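You operate a simulated robot arm through the tools that you are given. There is no shell and no other tool. Be economical: measure what you need, move in short steps, check, and stop when the job is done.

You are at the controls of a simulated robot arm. One attempt, no reset.

JOB
Turn CAP on, tighten the grey cap bolt and try the roller.
Fine: yellow socket wrench, stand it back; wind the handwheel about a third of a turn on; strip, pinch and drop nothing. Set down upright: yellow socket wrench.

It is judged by the outcome, as a careful person would: the job done as asked, and still so three seconds after it is handed in. It fails if anything else is knocked over, pushed out of place, dropped, spilled or broken. Lids that push on must go on centred and level and be pressed home; caps that screw on are set level and turned clockwise until they are tight.

ROBOT AND FRAMES
A 6-joint arm with a two-finger parallel gripper on a trunk, on a base that drives. Base frame: it is fixed to the floor where the robot stands at the start and does not move with it; the origin is under the middle of the robot, x ahead of it, y to its left, z up. Lengths are in m, angles in rad, forces in N, time in s.
With the tool pointing down near the work surface it reaches from about 0.1 to 0.76 m from the robot's upright axis, wherever it stands. Its first joint turns from -2.007 to 2.007 rad. Places, roughly: black button on the cream stand [0.8, 0, 1]; black grip lever [-0.2, 0.8, 0.7]; black keep lever [0.3, 0.3, 0.8]; black pawl lever [0.5, -0.2, 0.8]; black sleeve with a grey grip [0.1, 1.1, 1.1]; black steer knob [0.7, 0.2, 1]; clear guard with a black handle [0, 1, 1.1]; cream bar knob [0.7, 0.3, 1]; grey cap bolt [0.9, 0.2, 1]; grey cap knob [0.9, 0, 1]; grey drive lever [-0.3, 1, 0.7]; grey idle lever [-0.4, 1.1, 0.7]; grey spoked handwheel [0.4, 0, 0.8]; grey tape lever [0.2, 0.2, 0.7]; grey trim knob [0.7, 0.1, 1]; grey wick lever [0.5, -0.2, 0.6]. Payload 4.2 kg.
The tool frame sits at the grasp point between the pads (the TCP): z along the fingers, y along the line on which they close. The tips reach 0.023 m beyond it. Largest opening 0.094 m; finger width 0.038, thickness 0.01; the body of the gripper, 0.054 by 0.096 m, starts 0.039 m behind the TCP.
Orientation is that of the tool frame in the base frame, as a unit quaternion [w, x, y, z]. With the fingers straight down and closing along the base's y, the tool's x points along the base's -x, its y along +y and its z along -z.

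CONTROLS
- The arm moves only by the tool nudge_tool. Its argument "targets" is a list of rows, each an object (a shift or turn left out is 0, a gripper value left out holds the last) with "linear": the shift along the base's x, y, z in units of 20 mm (1.0 is 20 mm), a list of three; "rotation": the turn, a rotation vector about the base's x, y, z in units of 5 degrees (1.0 is 5 degrees), a list of three; "grip": the gripper command, from -1 (shut) to 1 (fully open), values between in proportion. In form: [{"linear": [x, y, z], "rotation": [ax, ay, az], "grip": grip}, ...]. A call has 1 to 12 rows; each row shifts and turns the commanded pose from where the row before left it. A call with a number of a shift or a turn outside -1 to 1 is refused whole. A row lasts 0.2 s, in which the tool goes at most 0.05 m and 0.15 rad; a call with a longer step from one row to the next is refused whole, and so is a gripper value outside its range. Where a pose cannot be reached the arm comes as near as it can. A force on the tool above 60 N (or 10 N above the force at the start of the call, whichever is more), or a blocked arm, ends the call early, and 0.2 s more pass. The fingers move at their own pace (about 0.108 m/s each) and stop on an object; they squeeze with about 34 N. The grip force told is the motor's: it shows also when the fingers shut on nothing. Time passes only in rows, and 0.2 s behind the last, so rows that do not move let the fingers close. The reply holds the time, the measured pose of the TCP, the force on the tool along the base axes, the opening and the grip force, in the units named above and with some noise, with the torque about the TCP (base axes, N m) and any sound that the robot's microphone picked up, and new pictures: "views" is both (left out), scene, wrist or none.
- Cameras (640 x 400 px; columns grow to the right, rows downward): "scene" is now at [0.221, 0.204, 1.544]; the picture's right is [0.15, -0.99, 0.00], its down [-0.83, -0.13, -0.54] and it looks along [0.53, 0.08, -0.84] (base axes); focal length 214 px, centre (320, 200). "wrist" rides on the gripper at [0.087, 0.016, -0.075] in the tool frame; the picture's right is [-0.18, 0.98, 0.00], its down [-0.58, -0.11, -0.81] and it looks along [-0.79, -0.15, 0.59] (tool axes); focal length 243 px, centre (320, 200). There is no depth. A picture from a camera that has moved, and an enlarged one, comes with that camera's place and axes in the base frame and with its lens. The place of the scene camera against the robot may be out by one fixed shift of up to 0.012 m in any direction.
- move_column(by): slides the trunk up (or, below 0, down) by that many m; the arm and the scene camera ride with it, the base frame stays. It gives what a move gives, with no picture.
- base_move(legs): drives the robot by 1 to 6 legs, each [ahead, turn to the left] in m and rad, along the robot's own axes; the way and the turn of a leg run together, so that a leg with both is an arc; at most 1.5 m and 3.142 rad a leg. The arm and the cameras ride along, it lands a little off, and it stops where it bumps. It gives what a move gives, and a new picture of the scene camera.
- head_to(pan, tilt): turns the head with the scene camera to pan (to the left, within 1.396 rad either way) and tilt (down, from -0.506 to 1.204), counted from straight ahead of the robot. It gives what a move gives, and a new picture of the scene camera.
- zoom(camera, box): a new picture of the part [left, top, right, bottom] of that camera's present view, enlarged. No time passes.
- finish_job(): hands the job in; it is judged then, once.

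Go step by step. Nothing tells you exact positions but the pictures and the camera data: compare them with the known pose of the tool, close in by small moves and look again before you grip or let go. The budget is 120 turns and 260 pictures, counting those below and the enlarged ones. Unless the task says otherwise, let go and move clear before handing in.

The tools are called after "Call:" as name(argument=value, ...) on one line, values as JSON. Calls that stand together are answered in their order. nudge_tool: Moves the arm, as the interface text tells. Its arguments: {"type":"object","properties":{"targets":{"type":"array","items":{"type":"object","properties":{"linear":{"type":"array","items":{"type":"number"}},"rotation":{"type":"array","items":{"type":"number"}},"grip":{"type":"number"}}}},"views":{"type":"string","enum":["both","scene","wrist","none"]}},"required":["targets"]} The other tools are called the same way: move_column (by) slides the trunk up or down; base_move (legs) drives the base; head_to (pan, tilt) turns the head that bears the scene camera; zoom (camera, box) takes an enlarged picture of a part of a camera's view; finish_job () hands the job in.

At the start:

```text
clock: 0.0
tcp_pos: [0.4868, 0.1257, 1.374]
orientation: [-0.001, 0.0, 1.0, -0.001]
ft_force: [-0.1, 0.6, -0.3]
torque: [0.0, -0.01, 0.01]
finger_gap: 0.094
grasp_force: 0.1
trunk travel left (down, up): [-0.925, 0.065]
robot x, y, heading: [0.0, 0.0032, 0.002]
head pan, tilt: [0.154, 1.004]
```

scene: 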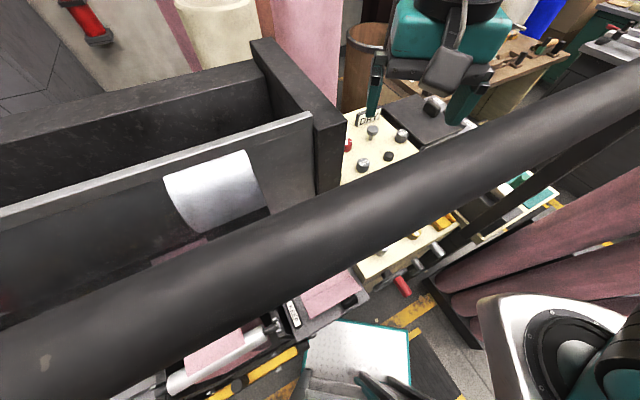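
wrist: 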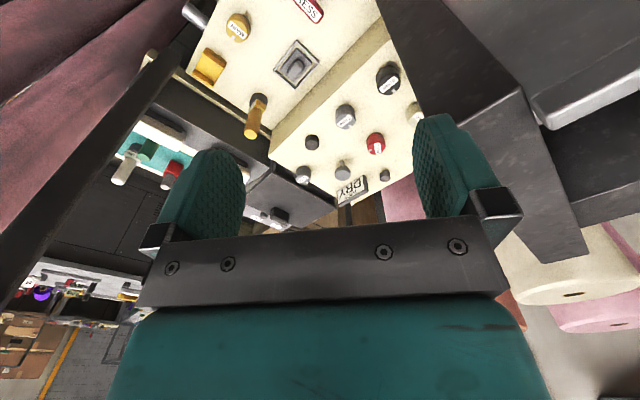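

The scene is a machine with a cream panel of knobs ahead, with a big roller bar crossing the view. I'll enlarge the pictures to read the labels.

Call:
zoom(camera="scene", box=[300, 80, 480, 200])

Call:
zoom(camera="wrist", box=[180, 0, 440, 220])

Call:
zoom(camera="scene", box=[240, 180, 560, 400])

```text
3.33 times, centred on (390, 140) of scene
camera zoom: at [0.221, 0.204, 1.544], right [0.15, -0.99, 0.0], down [-0.83, -0.13, -0.54], along [0.53, 0.08, -0.84], focal length 715 px, centre (87, 400)
```

zoom: 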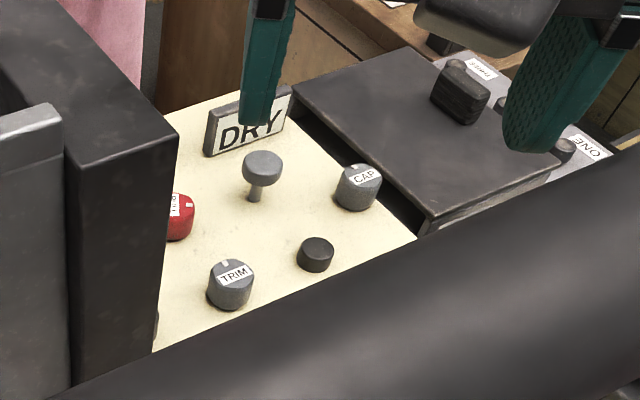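

```text
1.82 times, centred on (310, 110) of wrist
camera zoom: at [0.4001, 0.1408, 1.4494], right [0.18, 0.98, 0.0], down [0.58, -0.11, 0.81], along [0.79, -0.15, -0.59], focal length 441 px, centre (338, 364)
```

zoom: 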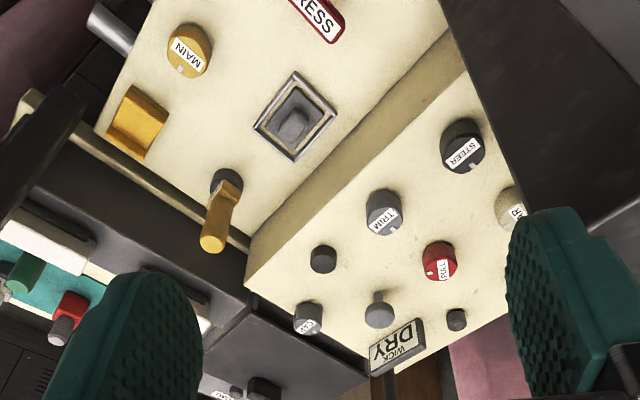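

```text
1.82 times, centred on (400, 290) of scene
camera zoom: at [0.221, 0.204, 1.544], right [0.15, -0.99, 0.0], down [-0.83, -0.13, -0.54], along [0.53, 0.08, -0.84], focal length 390 px, centre (174, 36)
```

zoom: 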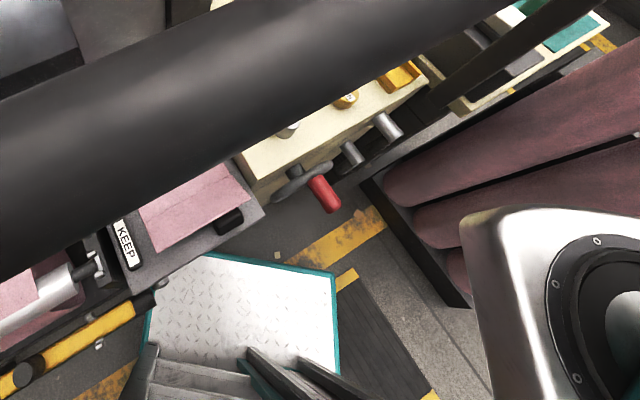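

I'll look around to find the yellow wrench, the bolt and the handwheel.

Call:
head_to(pan=0.0, tilt=0.6)

Call:
head_to(pan=-0.8, tilt=0.7)

Call:
head_to(pan=0.9, tilt=0.6)

```text
clock: 0.9
tcp_pos: [0.4874, 0.125, 1.3743]
orientation: [-0.001, 0.0, 1.0, 0.0]
ft_force: [0.2, -0.2, 0.0]
torque: [0.03, 0.01, 0.02]
finger_gap: 0.094
grasp_force: 0.0
trunk travel left (down, up): [-0.925, 0.065]
robot x, y, heading: [-0.0017, 0.001, -0.003]
head pan, tilt: [0.0, 0.6]
camera scene: at [0.2407, 0.1934, 1.5761], right [0.0, -1.0, 0.0], down [-0.57, 0.0, -0.82], along [0.82, 0.0, -0.57], focal length 214 px, centre (320, 200)
```

scene: 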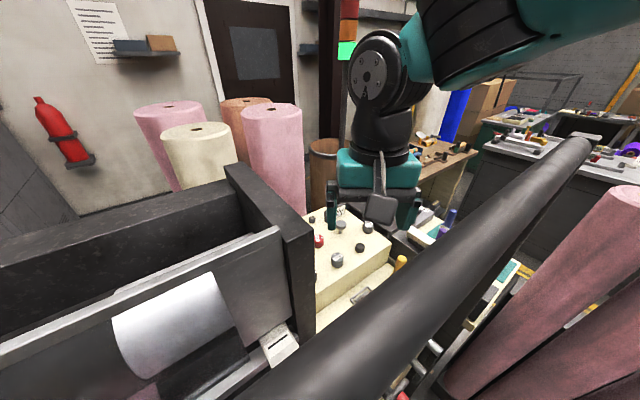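

```text
clock: 2.0
tcp_pos: [0.4865, 0.1244, 1.3743]
orientation: [-0.001, 0.0, 1.0, 0.001]
ft_force: [-0.2, -0.6, -0.7]
torque: [-0.02, 0.0, -0.04]
finger_gap: 0.0942
grasp_force: 0.0
trunk travel left (down, up): [-0.925, 0.065]
robot x, y, heading: [0.0003, -0.0015, 0.001]
head pan, tilt: [-0.799, 0.7]
camera scene: at [0.2116, 0.1325, 1.5676], right [-0.72, -0.7, 0.0], down [-0.45, 0.46, -0.77], along [0.53, -0.55, -0.64], focal length 214 px, centre (320, 200)
```

scene: 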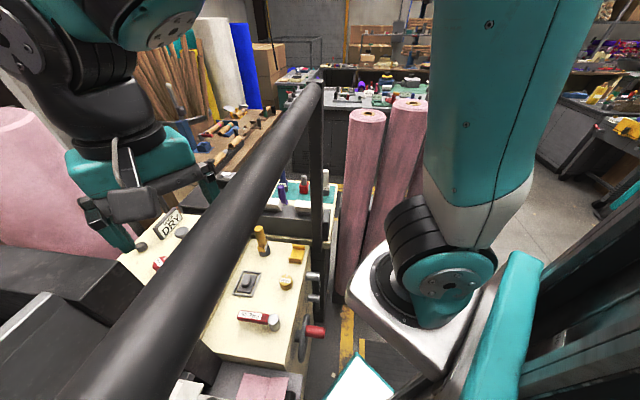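

```text
clock: 3.7
tcp_pos: [0.486, 0.1251, 1.3756]
orientation: [-0.001, 0.0, 1.0, 0.0]
ft_force: [-0.8, -0.6, 0.0]
torque: [-0.02, 0.03, 0.0]
finger_gap: 0.0939
grasp_force: 0.1
trunk travel left (down, up): [-0.925, 0.065]
robot x, y, heading: [-0.0021, 0.0008, -0.003]
head pan, tilt: [0.901, 0.6]
camera scene: at [0.2073, 0.2626, 1.5762], right [0.78, -0.62, 0.0], down [-0.35, -0.44, -0.83], along [0.51, 0.65, -0.56], focal length 214 px, centre (320, 200)
```

scene: 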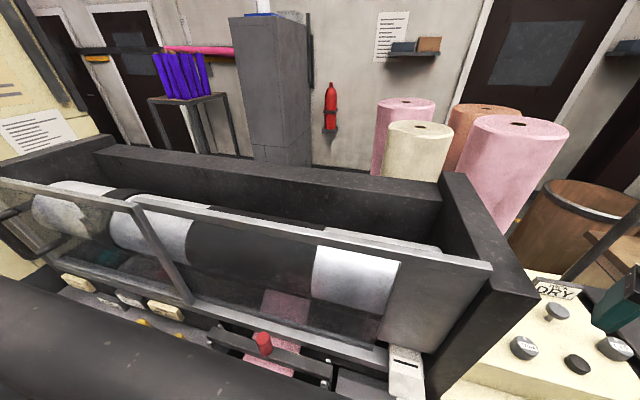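

Call:
head_to(pan=-0.6, tilt=0.9)

Call:
zoom(camera="scene", box=[160, 60, 400, 220])

Call:
zoom(camera="scene", box=[160, 180, 400, 340])

Call:
zoom(camera="wrist", box=[280, 60, 440, 210])

Call:
zoom(camera="wrist", box=[160, 0, 360, 160])

```text
clock: 5.3
tcp_pos: [0.4858, 0.1254, 1.3743]
orientation: [-0.001, 0.0, 1.0, 0.0]
ft_force: [0.9, -0.2, -0.1]
torque: [-0.02, 0.04, -0.02]
finger_gap: 0.094
grasp_force: 0.0
trunk travel left (down, up): [-0.925, 0.065]
robot x, y, heading: [0.0002, 0.0007, 0.001]
head pan, tilt: [-0.6, 0.901]
camera scene: at [0.2147, 0.1508, 1.5514], right [-0.56, -0.83, 0.0], down [-0.65, 0.44, -0.62], along [0.51, -0.35, -0.78], focal length 214 px, centre (320, 200)
```

scene: 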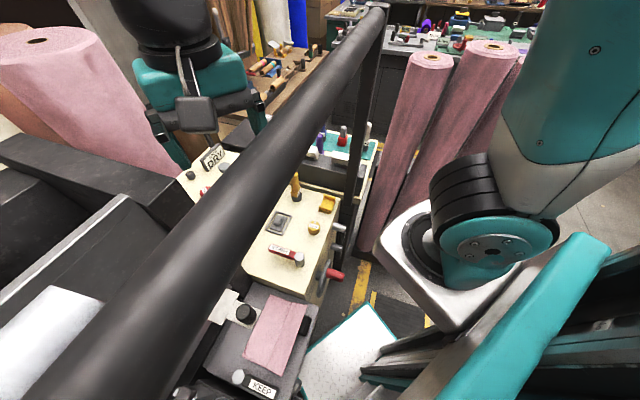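

```text
2.50 times, centred on (280, 140) of scene
camera zoom: at [0.2147, 0.1508, 1.5514], right [-0.56, -0.83, 0.0], down [-0.65, 0.44, -0.62], along [0.51, -0.35, -0.78], focal length 536 px, centre (420, 350)
```

zoom: 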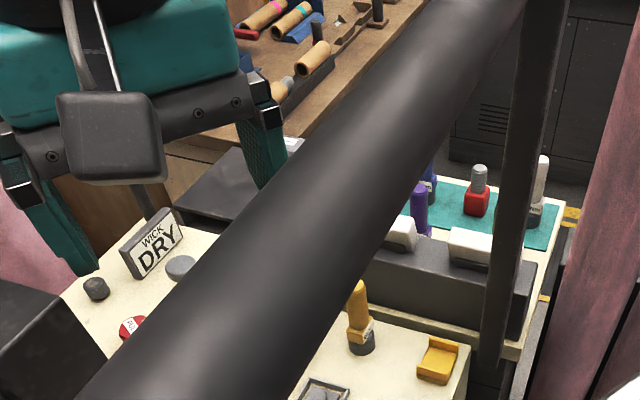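

```text
2.50 times, centred on (280, 260) of scene
camera zoom: at [0.2147, 0.1508, 1.5514], right [-0.56, -0.83, 0.0], down [-0.65, 0.44, -0.62], along [0.51, -0.35, -0.78], focal length 536 px, centre (420, 50)
```

zoom: 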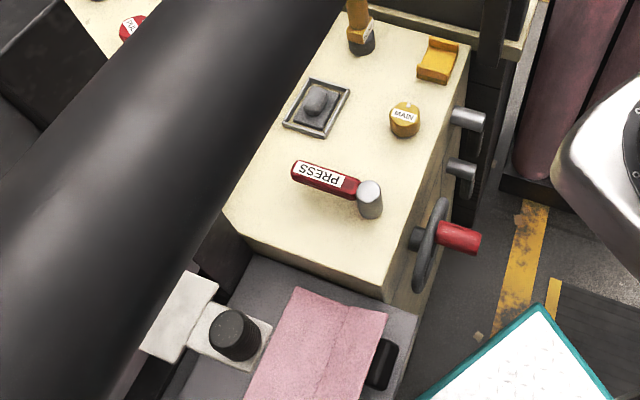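

```text
2.67 times, centred on (360, 135) of wrist
camera zoom: at [0.4001, 0.1408, 1.4494], right [0.18, 0.98, 0.0], down [0.58, -0.11, 0.81], along [0.79, -0.15, -0.59], focal length 647 px, centre (213, 373)
```

zoom: 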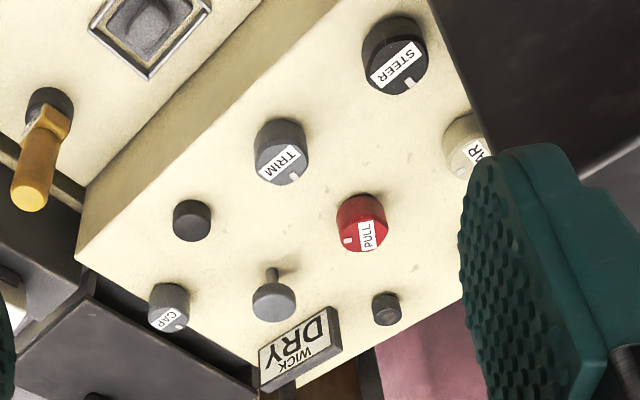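

```text
2.50 times, centred on (260, 80) of wrist
camera zoom: at [0.4001, 0.1408, 1.4494], right [0.18, 0.98, 0.0], down [0.58, -0.11, 0.81], along [0.79, -0.15, -0.59], focal length 606 px, centre (470, 500)
```

zoom: 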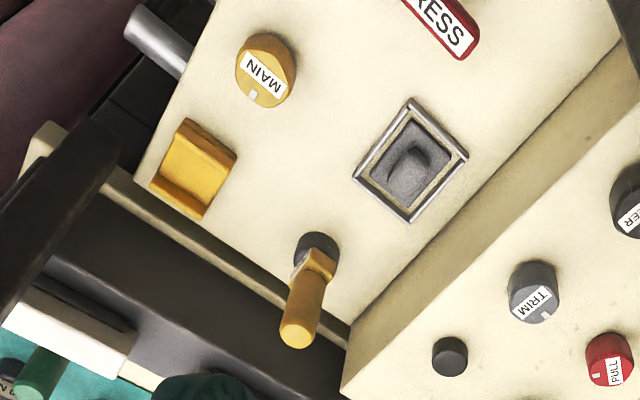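

Call:
head_to(pan=-0.9, tilt=0.75)

Call:
zoom(camera="scene", box=[180, 100, 360, 220])

Call:
head_to(pan=-0.3, tilt=1.2)

Call:
head_to(pan=0.7, tilt=1.2)

```text
clock: 6.1
tcp_pos: [0.4862, 0.1245, 1.3743]
orientation: [-0.001, 0.0, 1.0, 0.0]
ft_force: [0.7, -0.1, 0.3]
torque: [-0.02, 0.02, -0.04]
finger_gap: 0.094
grasp_force: 0.0
trunk travel left (down, up): [-0.925, 0.065]
robot x, y, heading: [0.0015, 0.0027, -0.002]
head pan, tilt: [-0.901, 0.75]
camera scene: at [0.2039, 0.1285, 1.5633], right [-0.78, -0.62, 0.0], down [-0.42, 0.53, -0.73], along [0.45, -0.57, -0.68], focal length 214 px, centre (320, 200)
```

scene: 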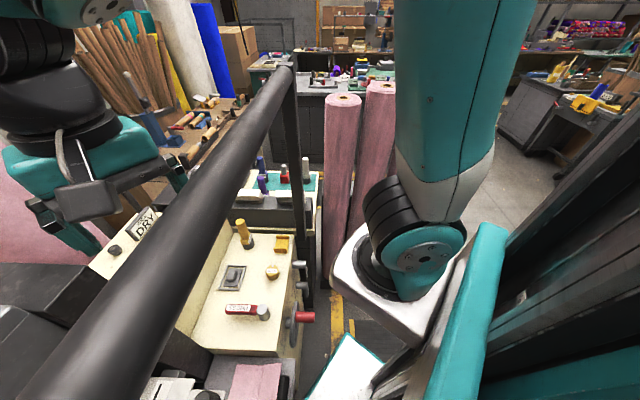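

```text
3.33 times, centred on (270, 160) of scene
camera zoom: at [0.2039, 0.1285, 1.5633], right [-0.78, -0.62, 0.0], down [-0.42, 0.53, -0.73], along [0.45, -0.57, -0.68], focal length 715 px, centre (487, 333)
```

zoom: 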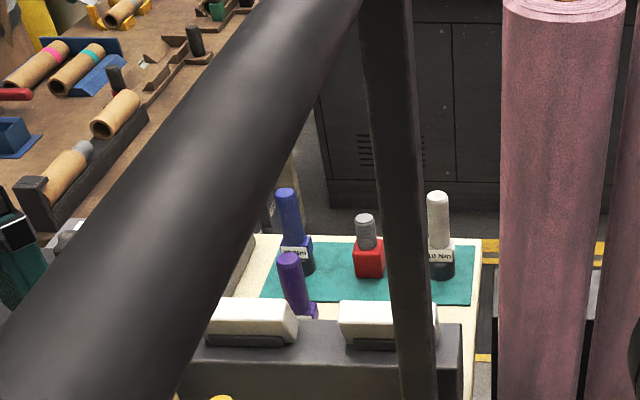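

```text
clock: 7.1
tcp_pos: [0.4856, 0.1248, 1.3749]
orientation: [-0.001, 0.0, 1.0, 0.0]
ft_force: [0.1, -0.1, -0.3]
torque: [0.01, 0.0, 0.01]
finger_gap: 0.0943
grasp_force: 0.0
trunk travel left (down, up): [-0.925, 0.065]
robot x, y, heading: [-0.0008, 0.0006, -0.004]
head pan, tilt: [-0.3, 1.201]
camera scene: at [0.2058, 0.1768, 1.5316], right [-0.3, -0.95, 0.0], down [-0.89, 0.28, -0.36], along [0.35, -0.11, -0.93], focal length 214 px, centre (320, 200)
```

scene: 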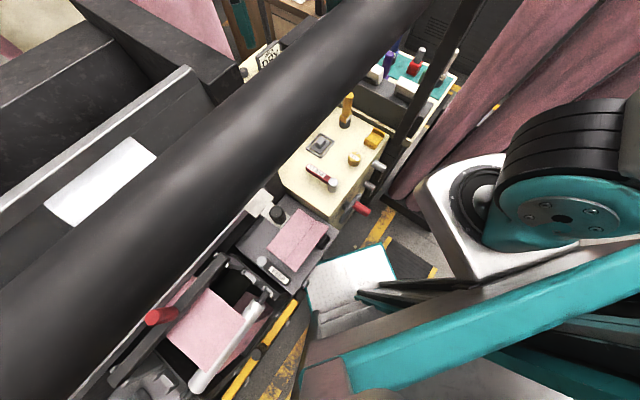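

```text
clock: 8.4
tcp_pos: [0.486, 0.1257, 1.3747]
orientation: [-0.001, 0.0, 1.0, -0.001]
ft_force: [0.3, -0.3, 0.3]
torque: [0.01, -0.01, 0.0]
finger_gap: 0.0939
grasp_force: 0.1
trunk travel left (down, up): [-0.925, 0.065]
robot x, y, heading: [-0.0009, -0.0054, -0.002]
head pan, tilt: [0.7, 1.201]
camera scene: at [0.1952, 0.2294, 1.5316], right [0.64, -0.77, 0.0], down [-0.71, -0.6, -0.36], along [0.28, 0.23, -0.93], focal length 214 px, centre (320, 200)
```

scene: 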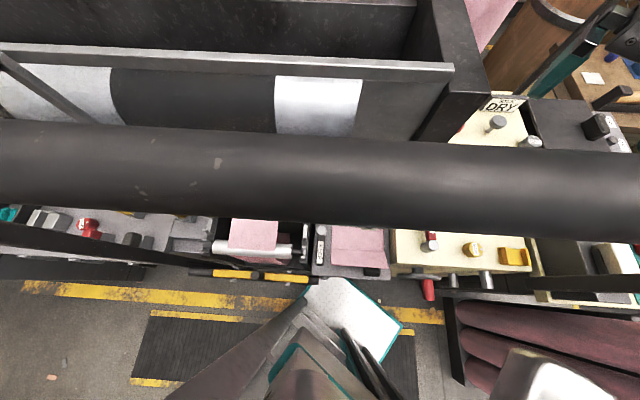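

The machine stands turned about 35° left of my frame, with a horizontal bar at about z 1.45 that my arm reaches over. I'll look closer at the wrench, handwheel and knob labels before moving anything.

Call:
head_to(pan=-0.5, tilt=1.1)

Call:
zoom(camera="scene", box=[280, 80, 400, 160])

Call:
zoom(camera="scene", box=[260, 150, 400, 250])

Call:
zoom(camera="wrist", box=[310, 140, 400, 200])

```text
clock: 9.8
tcp_pos: [0.4862, 0.1255, 1.3752]
orientation: [0.0, 0.0, 1.0, 0.0]
ft_force: [-0.1, 0.0, -0.6]
torque: [0.0, -0.03, 0.01]
finger_gap: 0.0938
grasp_force: 0.0
trunk travel left (down, up): [-0.925, 0.065]
robot x, y, heading: [0.0011, 0.0004, -0.002]
head pan, tilt: [-0.499, 1.1]
camera scene: at [0.2078, 0.1632, 1.5376], right [-0.48, -0.88, 0.0], down [-0.78, 0.43, -0.45], along [0.4, -0.22, -0.89], focal length 214 px, centre (320, 200)
```

scene: 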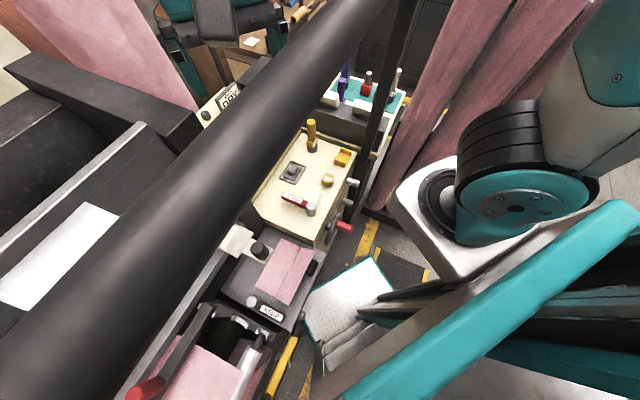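

```text
5.00 times, centred on (340, 120) of scene
camera zoom: at [0.2078, 0.1632, 1.5376], right [-0.48, -0.88, 0.0], down [-0.78, 0.43, -0.45], along [0.4, -0.22, -0.89], focal length 1072 px, centre (220, 600)
```

zoom: 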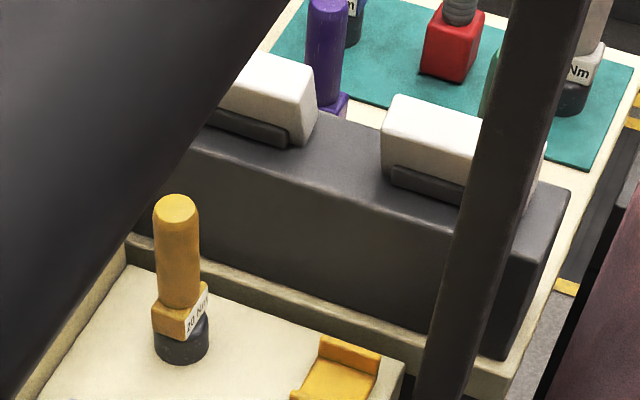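

```text
4.00 times, centred on (330, 200) of scene
camera zoom: at [0.2078, 0.1632, 1.5376], right [-0.48, -0.88, 0.0], down [-0.78, 0.43, -0.45], along [0.4, -0.22, -0.89], focal length 858 px, centre (280, 200)
```

zoom: 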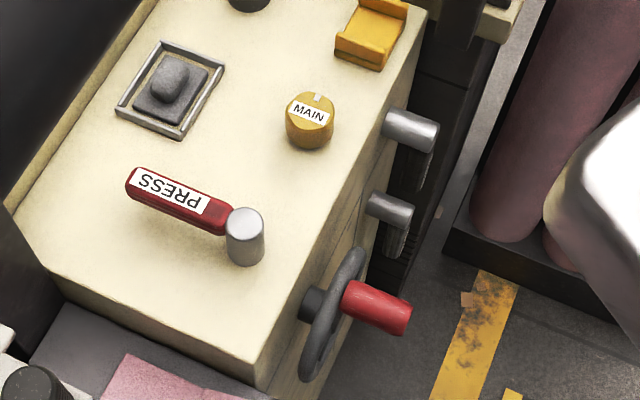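

```text
6.67 times, centred on (355, 170) of wrist
camera zoom: at [0.4001, 0.1408, 1.4494], right [0.18, 0.98, 0.0], down [0.58, -0.11, 0.81], along [0.79, -0.15, -0.59], focal length 1618 px, centre (87, 400)
```

zoom: 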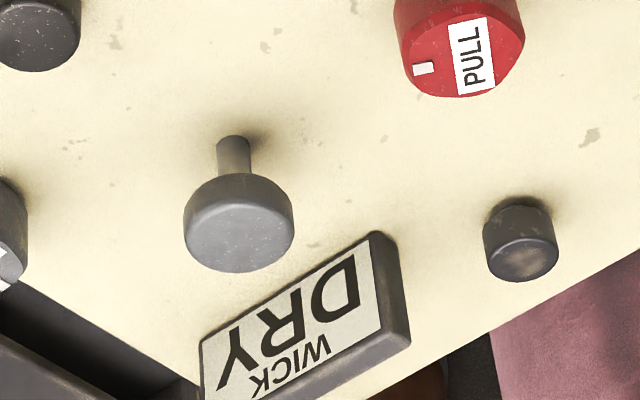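

I'll raise the arm well clear of the bar before driving anywhere.

Call:
nudge_tool(targets=[{"linear": [0, 0, 1]}, {"linear": [0, 0, 1]}, {"linear": [0, 0, 1]}, {"linear": [0, 0, 1]}, {"linear": [0, 0, 1]}, {"linear": [0, 0, 1]}, {"linear": [0, 0, 1]}, {"linear": [0, 0, 1]}, {"linear": [0, 0, 1]}, {"linear": [0, 0, 1]}, {"linear": [0, 0, 1]}], views="both")

Call:
head_to(pan=-1.39, tilt=0.6)

Call:
head_to(pan=1.39, tilt=0.6)

```text
clock: 12.2
tcp_pos: [0.4875, 0.1243, 1.5956]
orientation: [-0.001, -0.001, 1.0, -0.001]
ft_force: [0.8, -0.8, 0.0]
torque: [0.0, -0.01, -0.02]
finger_gap: 0.0939
grasp_force: 0.0
trunk travel left (down, up): [-0.925, 0.065]
robot x, y, heading: [-0.0018, -0.0035, -0.001]
head pan, tilt: [-0.499, 1.1]
camera scene: at [0.2078, 0.1632, 1.5376], right [-0.48, -0.88, 0.0], down [-0.78, 0.43, -0.45], along [0.4, -0.22, -0.89], focal length 214 px, centre (320, 200)
camera wrist: at [0.4009, 0.1407, 1.6688], right [0.18, 0.98, 0.0], down [0.58, -0.11, 0.81], along [0.79, -0.15, -0.59], focal length 243 px, centre (320, 200)
```

scene: 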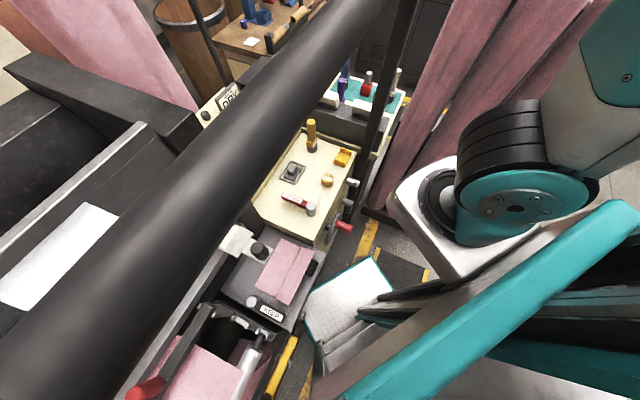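
wrist: 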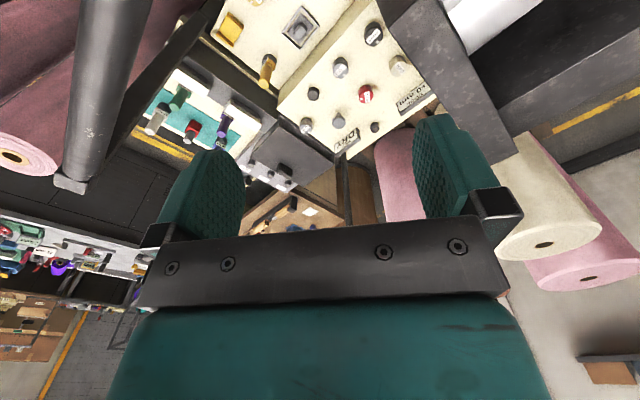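

```text
clock: 13.4
tcp_pos: [0.4878, 0.1238, 1.5935]
orientation: [-0.001, 0.001, 1.0, 0.0]
ft_force: [0.6, -0.3, 0.4]
torque: [0.02, 0.06, -0.01]
finger_gap: 0.0937
grasp_force: 0.0
trunk travel left (down, up): [-0.925, 0.065]
robot x, y, heading: [-0.0035, -0.001, -0.007]
head pan, tilt: [-1.389, 0.6]
camera scene: at [0.1684, 0.1065, 1.5762], right [-0.98, -0.18, 0.0], down [-0.1, 0.56, -0.82], along [0.15, -0.81, -0.57], focal length 214 px, centre (320, 200)
```

scene: 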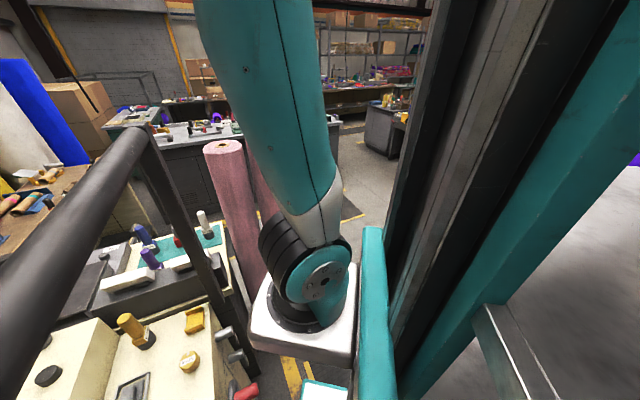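

```text
clock: 15.8
tcp_pos: [0.487, 0.1252, 1.5948]
orientation: [-0.001, 0.001, 1.0, 0.0]
ft_force: [-0.4, 0.2, -0.6]
torque: [0.01, 0.02, 0.01]
finger_gap: 0.094
grasp_force: 0.0
trunk travel left (down, up): [-0.925, 0.065]
robot x, y, heading: [-0.0003, 0.0013, -0.002]
head pan, tilt: [1.389, 0.6]
camera scene: at [0.1684, 0.2803, 1.5762], right [0.98, -0.18, 0.0], down [-0.1, -0.56, -0.83], along [0.15, 0.81, -0.56], focal length 214 px, centre (320, 200)
```

scene: 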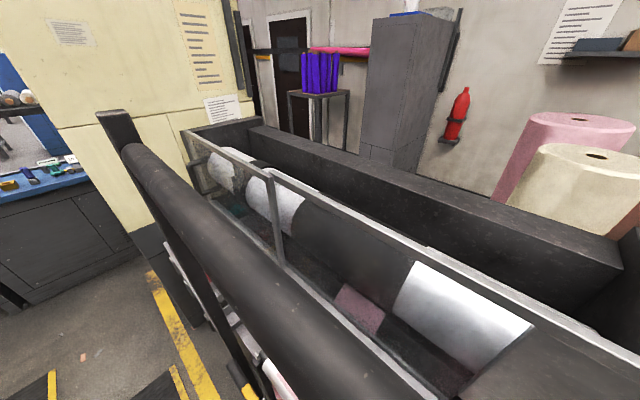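

The arm base sits about 0.2 m ahead of my centre, so the panel should be reachable without driving. I'll reach forward high over the panel to look closely at CAP and the bolt.

Call:
nudge_tool(targets=[{"linear": [1, 0, 0]}, {"linear": [1, 0, 0]}, {"linear": [1, 0, 0]}, {"linear": [1, 0, 0]}, {"linear": [1, 0, 0]}, {"linear": [1, 0, 0]}, {"linear": [1, -0.5, 0]}, {"linear": [1, -0.5, 0]}, {"linear": [1, -0.5, -0.5]}, {"linear": [1, -0.5, -0.5]}], views="wrist")

Call:
head_to(pan=-0.5, tilt=0.4)

```text
clock: 18.0
tcp_pos: [0.6879, 0.0842, 1.5744]
orientation: [-0.001, 0.001, 1.0, 0.0]
ft_force: [-1.2, 0.0, -0.2]
torque: [0.0, 0.01, -0.03]
finger_gap: 0.0937
grasp_force: 0.0
trunk travel left (down, up): [-0.925, 0.065]
robot x, y, heading: [0.0, -0.0017, 0.002]
head pan, tilt: [1.389, 0.6]
camera wrist: at [0.6006, 0.1001, 1.6495], right [0.18, 0.98, 0.0], down [0.58, -0.11, 0.81], along [0.79, -0.15, -0.59], focal length 243 px, centre (320, 200)
```

wrist: 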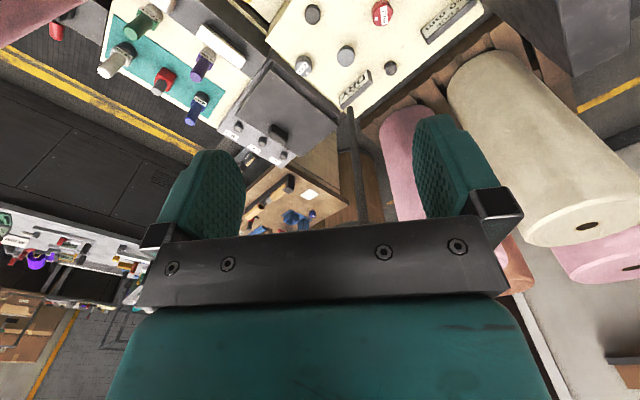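

```text
clock: 19.9
tcp_pos: [0.6867, 0.085, 1.5761]
orientation: [-0.001, 0.0, 1.0, 0.0]
ft_force: [0.0, -0.7, -0.5]
torque: [0.01, 0.01, 0.0]
finger_gap: 0.094
grasp_force: 0.1
trunk travel left (down, up): [-0.925, 0.065]
robot x, y, heading: [-0.0005, 0.0002, 0.004]
head pan, tilt: [-0.499, 0.4]
camera scene: at [0.2337, 0.1491, 1.5944], right [-0.48, -0.88, 0.0], down [-0.34, 0.19, -0.92], along [0.81, -0.44, -0.39], focal length 214 px, centre (320, 200)
```

scene: 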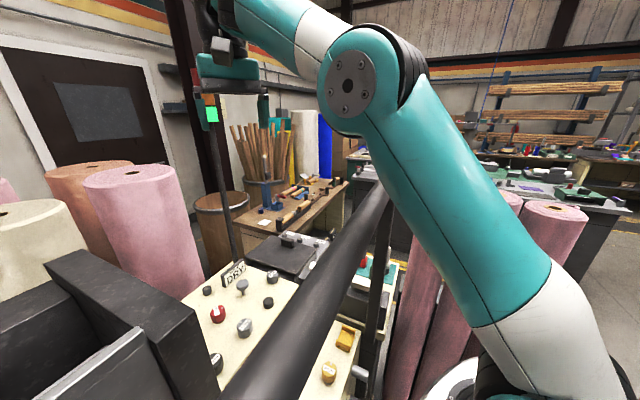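

The panel is out of reach over the bar without the arm striking it, so I'll plan to reach under the bar with the trunk lowered. First I'll retract the arm high and back the robot off.

Call:
nudge_tool(targets=[{"linear": [-1, 0, 0.5]}, {"linear": [-1, 0, 0.5]}, {"linear": [-1, 0, 0.5]}, {"linear": [-1, 0, 0.5]}, {"linear": [-1, 0, 0]}, {"linear": [-1, 0, 0]}, {"linear": [-1, 0, 0]}, {"linear": [-1, 0, 0]}, {"linear": [-1, 0, 0]}, {"linear": [-1, 0, 0]}, {"linear": [-1, 0, 0]}], views="none")

Call:
head_to(pan=0, tilt=0.9)

Call:
base_move(legs=[[-0.4, 0]])

```text
clock: 22.3
tcp_pos: [0.4671, 0.0851, 1.6142]
orientation: [-0.001, 0.0, 1.0, 0.0]
ft_force: [-0.1, 0.2, 0.3]
torque: [0.0, 0.0, -0.05]
finger_gap: 0.094
grasp_force: 0.0
trunk travel left (down, up): [-0.925, 0.065]
robot x, y, heading: [0.0012, 0.0002, 0.003]
head pan, tilt: [-0.499, 0.4]
```

```text
clock: 23.2
tcp_pos: [0.4678, 0.0861, 1.6138]
orientation: [-0.001, 0.001, 1.0, 0.0]
ft_force: [-0.1, 0.9, -0.6]
torque: [0.04, 0.01, 0.04]
finger_gap: 0.094
grasp_force: 0.1
trunk travel left (down, up): [-0.925, 0.065]
robot x, y, heading: [-0.0017, 0.0033, 0.001]
head pan, tilt: [0.0, 0.901]
camera scene: at [0.2279, 0.1933, 1.5515], right [0.0, -1.0, 0.0], down [-0.78, 0.0, -0.62], along [0.62, 0.0, -0.78], focal length 214 px, centre (320, 200)
```

scene: 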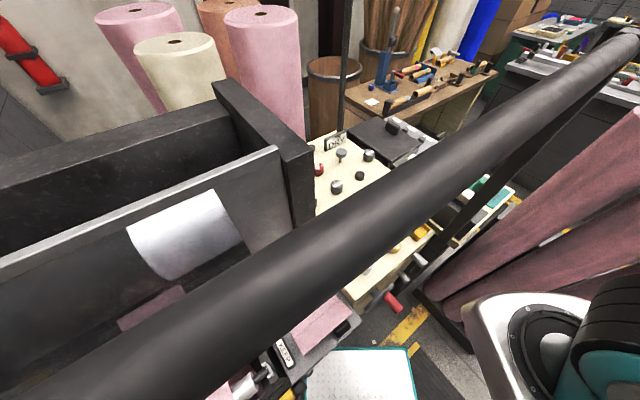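

```text
clock: 25.7
tcp_pos: [0.0632, 0.0857, 1.6141]
orientation: [0.0, -0.002, 1.0, 0.0]
ft_force: [-0.1, 0.6, 0.0]
torque: [0.03, 0.0, -0.03]
finger_gap: 0.0938
grasp_force: 0.1
trunk travel left (down, up): [-0.925, 0.065]
robot x, y, heading: [-0.4033, -0.0002, 0.003]
head pan, tilt: [0.0, 0.901]
camera scene: at [-0.1771, 0.1934, 1.5514], right [0.0, -1.0, 0.0], down [-0.78, 0.0, -0.62], along [0.62, 0.0, -0.78], focal length 214 px, centre (320, 200)
```

scene: 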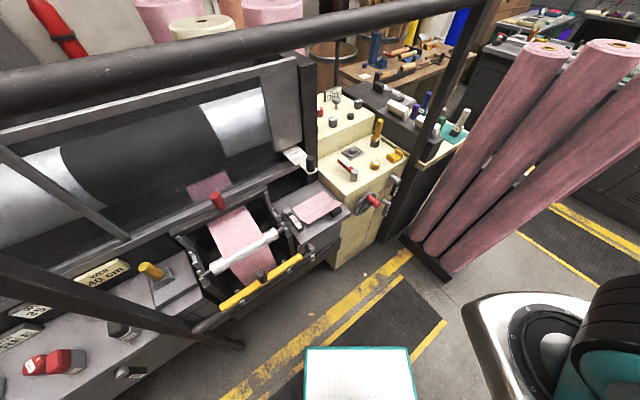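

Clear view now; I'll enlarge the parts of the machine.

Call:
zoom(camera="scene", box=[300, 60, 480, 180])

Call:
zoom(camera="scene", box=[290, 130, 440, 280])

Call:
zoom(camera="scene", box=[130, 150, 330, 320])

```text
3.33 times, centred on (390, 120) of scene
camera zoom: at [-0.1771, 0.1934, 1.5514], right [0.0, -1.0, 0.0], down [-0.78, 0.0, -0.62], along [0.62, 0.0, -0.78], focal length 715 px, centre (87, 467)
```

zoom: 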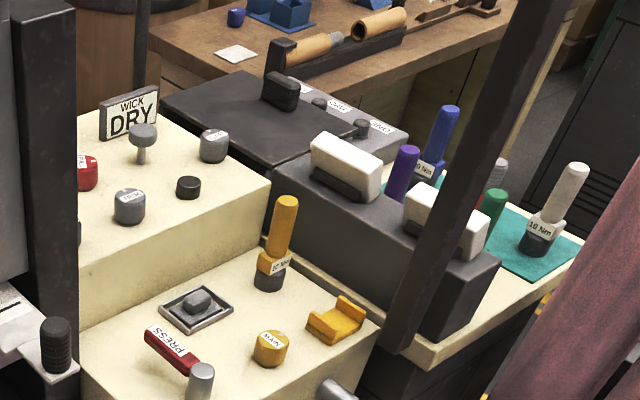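

```text
2.67 times, centred on (365, 205) of scene
camera zoom: at [-0.1771, 0.1934, 1.5514], right [0.0, -1.0, 0.0], down [-0.78, 0.0, -0.62], along [0.62, 0.0, -0.78], focal length 572 px, centre (200, 187)
```

zoom: 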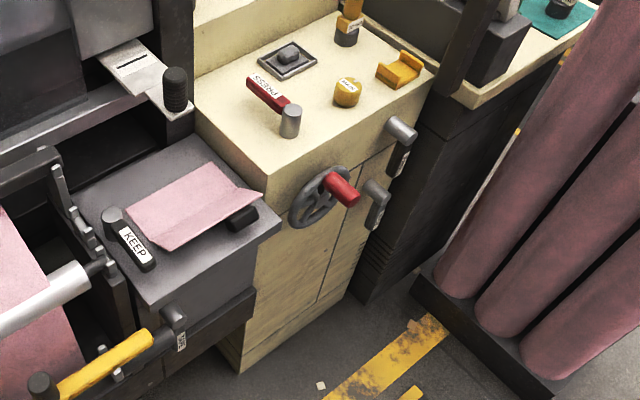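

```text
2.35 times, centred on (230, 235) of scene
camera zoom: at [-0.1771, 0.1934, 1.5514], right [0.0, -1.0, 0.0], down [-0.78, 0.0, -0.62], along [0.62, 0.0, -0.78], focal length 505 px, centre (532, 118)
```

zoom: 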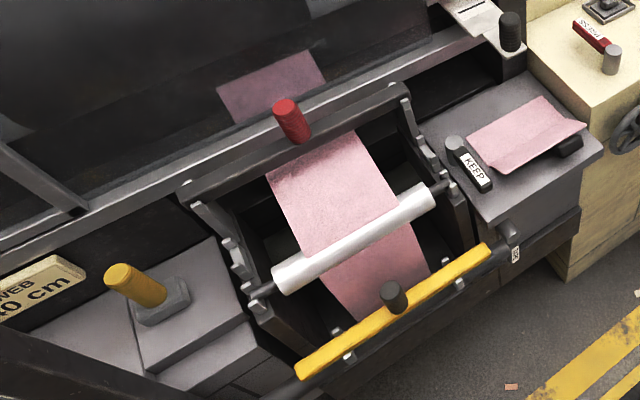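

The cream cabinet front is flat to the floor, so I'll stand square to it: turn right, drive over, turn left to face the cabinet.

Call:
base_move(legs=[[0, -1.162], [0.589, 0], [0, 1.772]])

```text
clock: 36.3
tcp_pos: [0.1612, -0.1979, 1.6137]
orientation: [-0.002, -0.317, 0.948, -0.001]
ft_force: [-0.5, 0.6, -0.3]
torque: [0.0, -0.01, -0.01]
finger_gap: 0.094
grasp_force: 0.0
trunk travel left (down, up): [-0.925, 0.065]
robot x, y, heading: [-0.1591, -0.5495, 0.645]
head pan, tilt: [0.0, 0.901]
camera scene: at [-0.0962, -0.256, 1.5514], right [0.6, -0.8, 0.0], down [-0.63, -0.47, -0.62], along [0.5, 0.37, -0.78], focal length 214 px, centre (320, 200)
```

scene: 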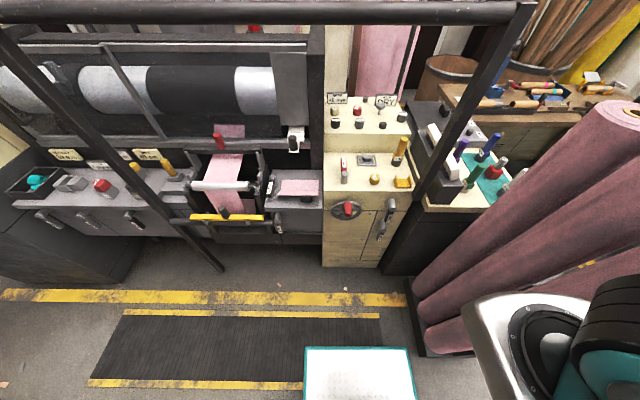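

Call:
zoom(camera="scene", box=[310, 80, 430, 160])

Call:
zoom(camera="scene", box=[315, 145, 435, 265])

Call:
zoom(camera="scene", box=[180, 120, 330, 240])

```text
5.00 times, centred on (370, 120) of scene
camera zoom: at [-0.0962, -0.256, 1.5514], right [0.6, -0.8, 0.0], down [-0.63, -0.47, -0.62], along [0.5, 0.37, -0.78], focal length 1072 px, centre (70, 600)
```

zoom: 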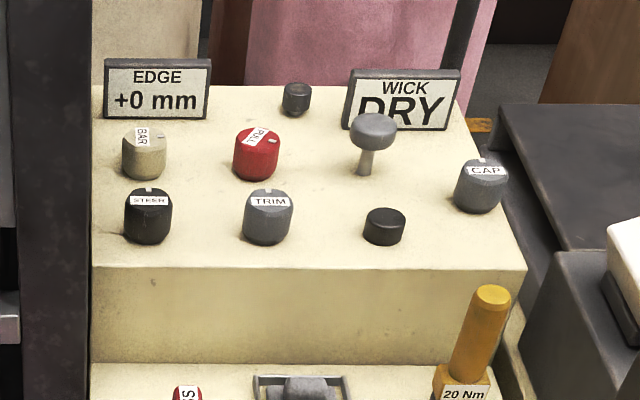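

```text
3.33 times, centred on (375, 205) of scene
camera zoom: at [-0.0962, -0.256, 1.5514], right [0.6, -0.8, 0.0], down [-0.63, -0.47, -0.62], along [0.5, 0.37, -0.78], focal length 715 px, centre (137, 183)
```

zoom: 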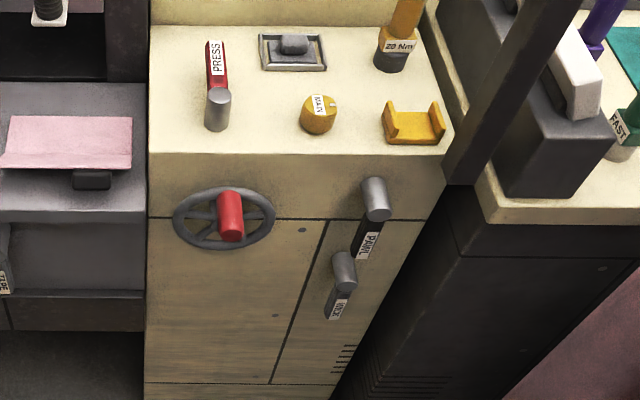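

```text
3.33 times, centred on (255, 180) of scene
camera zoom: at [-0.0962, -0.256, 1.5514], right [0.6, -0.8, 0.0], down [-0.63, -0.47, -0.62], along [0.5, 0.37, -0.78], focal length 715 px, centre (537, 267)
```

zoom: 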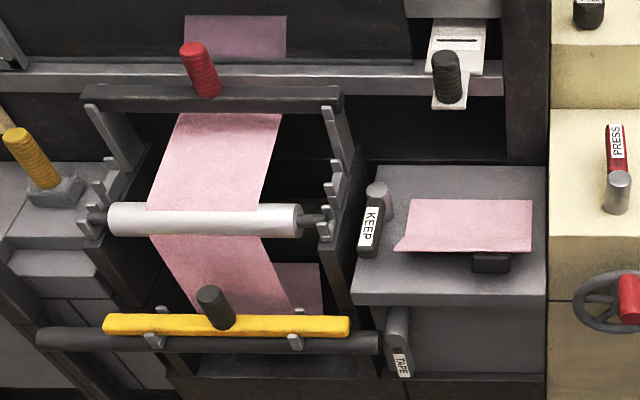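

CAP points up (off) while PULL and MAIN point right (on), so CAP needs a quarter turn clockwise. Now I lower the trunk here, clear of the bar.

Call:
move_column(by=-0.3)

Call:
head_to(pan=-0.7, tilt=0.1)

```text
clock: 39.3
tcp_pos: [0.1619, -0.1974, 1.3137]
orientation: [-0.001, -0.318, 0.948, -0.001]
ft_force: [-0.6, 0.2, 0.0]
torque: [-0.01, 0.0, 0.0]
finger_gap: 0.094
grasp_force: 0.0
trunk travel left (down, up): [-0.625, 0.365]
robot x, y, heading: [-0.1604, -0.547, 0.645]
head pan, tilt: [0.0, 0.901]
```

```text
clock: 40.5
tcp_pos: [0.1605, -0.197, 1.3136]
orientation: [-0.001, -0.318, 0.948, 0.0]
ft_force: [0.5, 0.4, 0.2]
torque: [-0.02, 0.06, 0.0]
finger_gap: 0.0939
grasp_force: 0.0
trunk travel left (down, up): [-0.625, 0.365]
robot x, y, heading: [-0.1651, -0.5485, 0.649]
head pan, tilt: [-0.7, 0.099]
camera scene: at [-0.0646, -0.3064, 1.3223], right [-0.05, -1.0, 0.0], down [-0.1, 0.01, -0.99], along [0.99, -0.05, -0.1], focal length 214 px, centre (320, 200)
```

scene: 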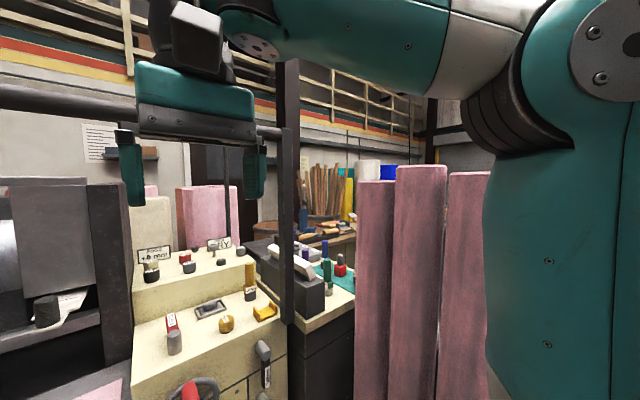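

The gripper and bar sizes fit my estimates. I'll lower the tool in front of the bar and shift it right.

Call:
nudge_tool(targets=[{"linear": [0.3, -0.4, -0.9]}, {"linear": [0.3, -0.4, -0.9]}, {"linear": [0.3, -0.4, -0.9]}, {"linear": [0.3, -0.4, -0.9]}, {"linear": [0.3, -0.4, -0.9]}, {"linear": [0.3, -0.4, -0.9]}, {"linear": [0.3, -0.4, -0.9]}, {"linear": [0.3, -0.4, -0.9]}, {"linear": [0.3, -0.4, -0.9]}, {"linear": [0.3, -0.4, -0.9]}, {"linear": [0.3, -0.4, -0.9]}, {"linear": [0.3, -0.4, -0.9]}], views="scene")

```text
clock: 43.1
tcp_pos: [0.2332, -0.2948, 1.0946]
orientation: [-0.001, -0.318, 0.948, 0.0]
ft_force: [0.2, 0.3, -0.8]
torque: [0.01, 0.0, 0.0]
finger_gap: 0.0942
grasp_force: 0.0
trunk travel left (down, up): [-0.625, 0.365]
robot x, y, heading: [-0.1587, -0.5464, 0.648]
head pan, tilt: [-0.7, 0.099]
camera scene: at [-0.0647, -0.3064, 1.3224], right [-0.05, -1.0, 0.0], down [-0.1, 0.01, -1.0], along [0.99, -0.05, -0.1], focal length 214 px, centre (320, 200)
```

scene: 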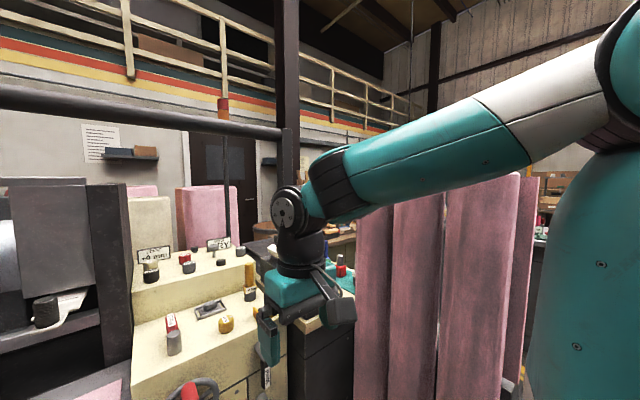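

Call:
nudge_tool(targets=[{"linear": [0.8, 0.6, 0]}, {"linear": [0.8, 0.6, 0]}, {"linear": [0.8, 0.6, 0]}, {"linear": [0.8, 0.6, 0]}, {"linear": [0.8, 0.6, 0]}, {"linear": [0.8, 0.6, 0]}, {"linear": [0.8, 0.6, 0]}, {"linear": [0.8, 0.6, 0]}, {"linear": [0.8, 0.6, 0]}, {"linear": [0.8, 0.6, 0]}, {"linear": [0.8, 0.6, 0]}, {"linear": [0.8, 0.6, 0]}], views="none")

Call:
nudge_tool(targets=[{"linear": [0.8, 0.6, 0]}, {"linear": [0.8, 0.6, 0]}, {"linear": [0.8, 0.6, 0]}, {"linear": [0.8, 0.6, 0]}, {"linear": [0.8, 0.6, 0]}, {"linear": [0.8, 0.6, 0]}, {"linear": [0.8, 0.6, 0]}], views="both")

```text
clock: 45.7
tcp_pos: [0.4249, -0.1495, 1.0983]
orientation: [-0.001, -0.318, 0.948, 0.0]
ft_force: [-0.3, 0.2, 0.6]
torque: [-0.02, -0.01, 0.01]
finger_gap: 0.0939
grasp_force: 0.0
trunk travel left (down, up): [-0.625, 0.365]
robot x, y, heading: [-0.1616, -0.5437, 0.646]
head pan, tilt: [-0.7, 0.099]
```

```text
clock: 47.3
tcp_pos: [0.5294, -0.0715, 1.0983]
orientation: [0.0, -0.318, 0.948, 0.0]
ft_force: [-0.7, 0.3, 0.1]
torque: [-0.06, 0.01, 0.02]
finger_gap: 0.094
grasp_force: 0.1
out of reach, approached as far as the arm can: row 7
trunk travel left (down, up): [-0.625, 0.365]
robot x, y, heading: [-0.1594, -0.5439, 0.647]
head pan, tilt: [-0.7, 0.099]
camera scene: at [-0.0645, -0.3063, 1.3224], right [-0.05, -1.0, 0.0], down [-0.1, 0.01, -0.99], along [0.99, -0.05, -0.1], focal length 214 px, centre (320, 200)
camera wrist: at [0.4504, -0.1101, 1.1725], right [-0.44, 0.9, 0.0], down [0.53, 0.26, 0.8], along [0.72, 0.36, -0.59], focal length 243 px, centre (320, 200)
```

scene: 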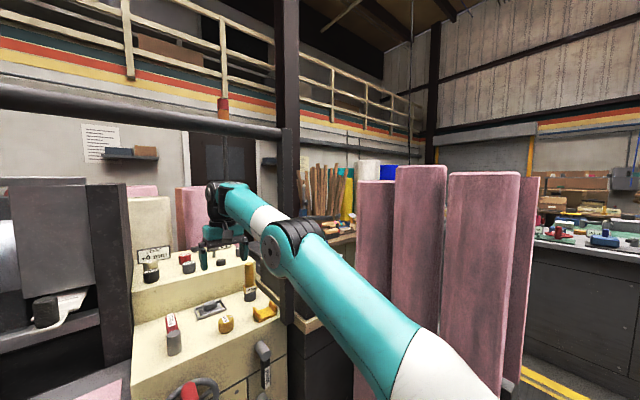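
wrist: 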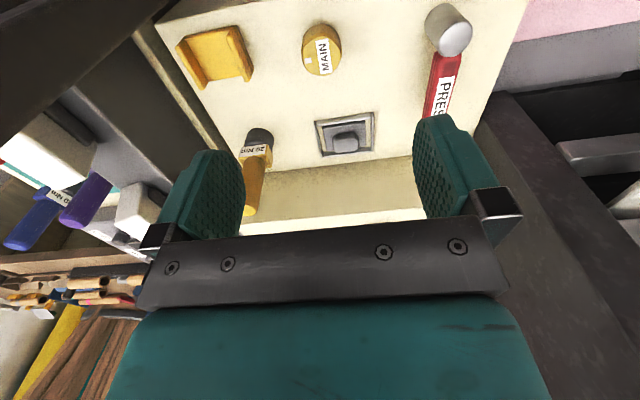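

The arm is near full reach, so I'll drive in by 0.25 m with the arm under the bar.

Call:
head_to(pan=-0.4, tilt=0.5)

Call:
base_move(legs=[[0.25, 0]])

Call:
head_to(pan=-0.3, tilt=1.2)

```text
clock: 48.1
tcp_pos: [0.5289, -0.07, 1.098]
orientation: [-0.001, -0.317, 0.948, -0.001]
ft_force: [-0.6, 0.6, 0.3]
torque: [-0.02, 0.01, -0.02]
finger_gap: 0.0939
grasp_force: 0.0
trunk travel left (down, up): [-0.625, 0.365]
robot x, y, heading: [-0.1603, -0.5487, 0.641]
head pan, tilt: [-0.4, 0.499]
camera scene: at [-0.0682, -0.2793, 1.2854], right [0.24, -0.97, 0.0], down [-0.46, -0.12, -0.88], along [0.85, 0.21, -0.48], focal length 214 px, centre (320, 200)
```

scene: 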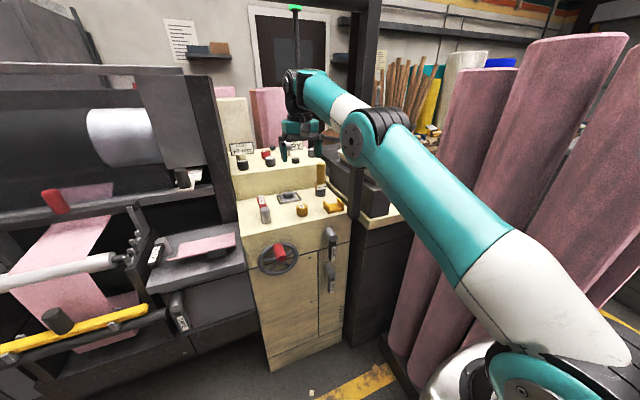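

```text
clock: 50.0
tcp_pos: [0.7303, 0.077, 1.0978]
orientation: [-0.001, -0.315, 0.949, -0.001]
ft_force: [-0.5, -2.1, 0.5]
torque: [0.0, -0.03, 0.0]
finger_gap: 0.0939
grasp_force: 0.1
trunk travel left (down, up): [-0.625, 0.365]
robot x, y, heading: [0.042, -0.3952, 0.644]
head pan, tilt: [-0.4, 0.499]
camera scene: at [0.1323, -0.1296, 1.2853], right [0.24, -0.97, 0.0], down [-0.46, -0.12, -0.88], along [0.85, 0.21, -0.48], focal length 214 px, centre (320, 200)
```

scene: 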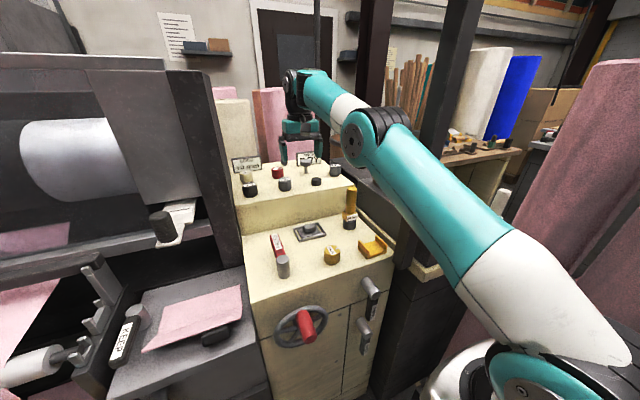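

```text
clock: 51.0
tcp_pos: [0.7294, 0.0765, 1.0978]
orientation: [-0.001, -0.315, 0.949, 0.0]
ft_force: [0.3, -0.4, 0.3]
torque: [0.02, -0.01, -0.02]
finger_gap: 0.0938
grasp_force: 0.0
trunk travel left (down, up): [-0.625, 0.365]
robot x, y, heading: [0.0422, -0.3966, 0.642]
head pan, tilt: [-0.3, 1.201]
camera scene: at [0.0967, -0.1327, 1.2317], right [0.34, -0.94, 0.0], down [-0.88, -0.31, -0.36], along [0.34, 0.12, -0.93], focal length 214 px, centre (320, 200)
```

scene: 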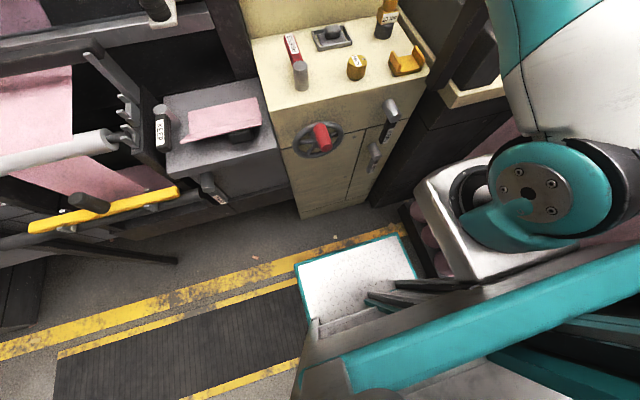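

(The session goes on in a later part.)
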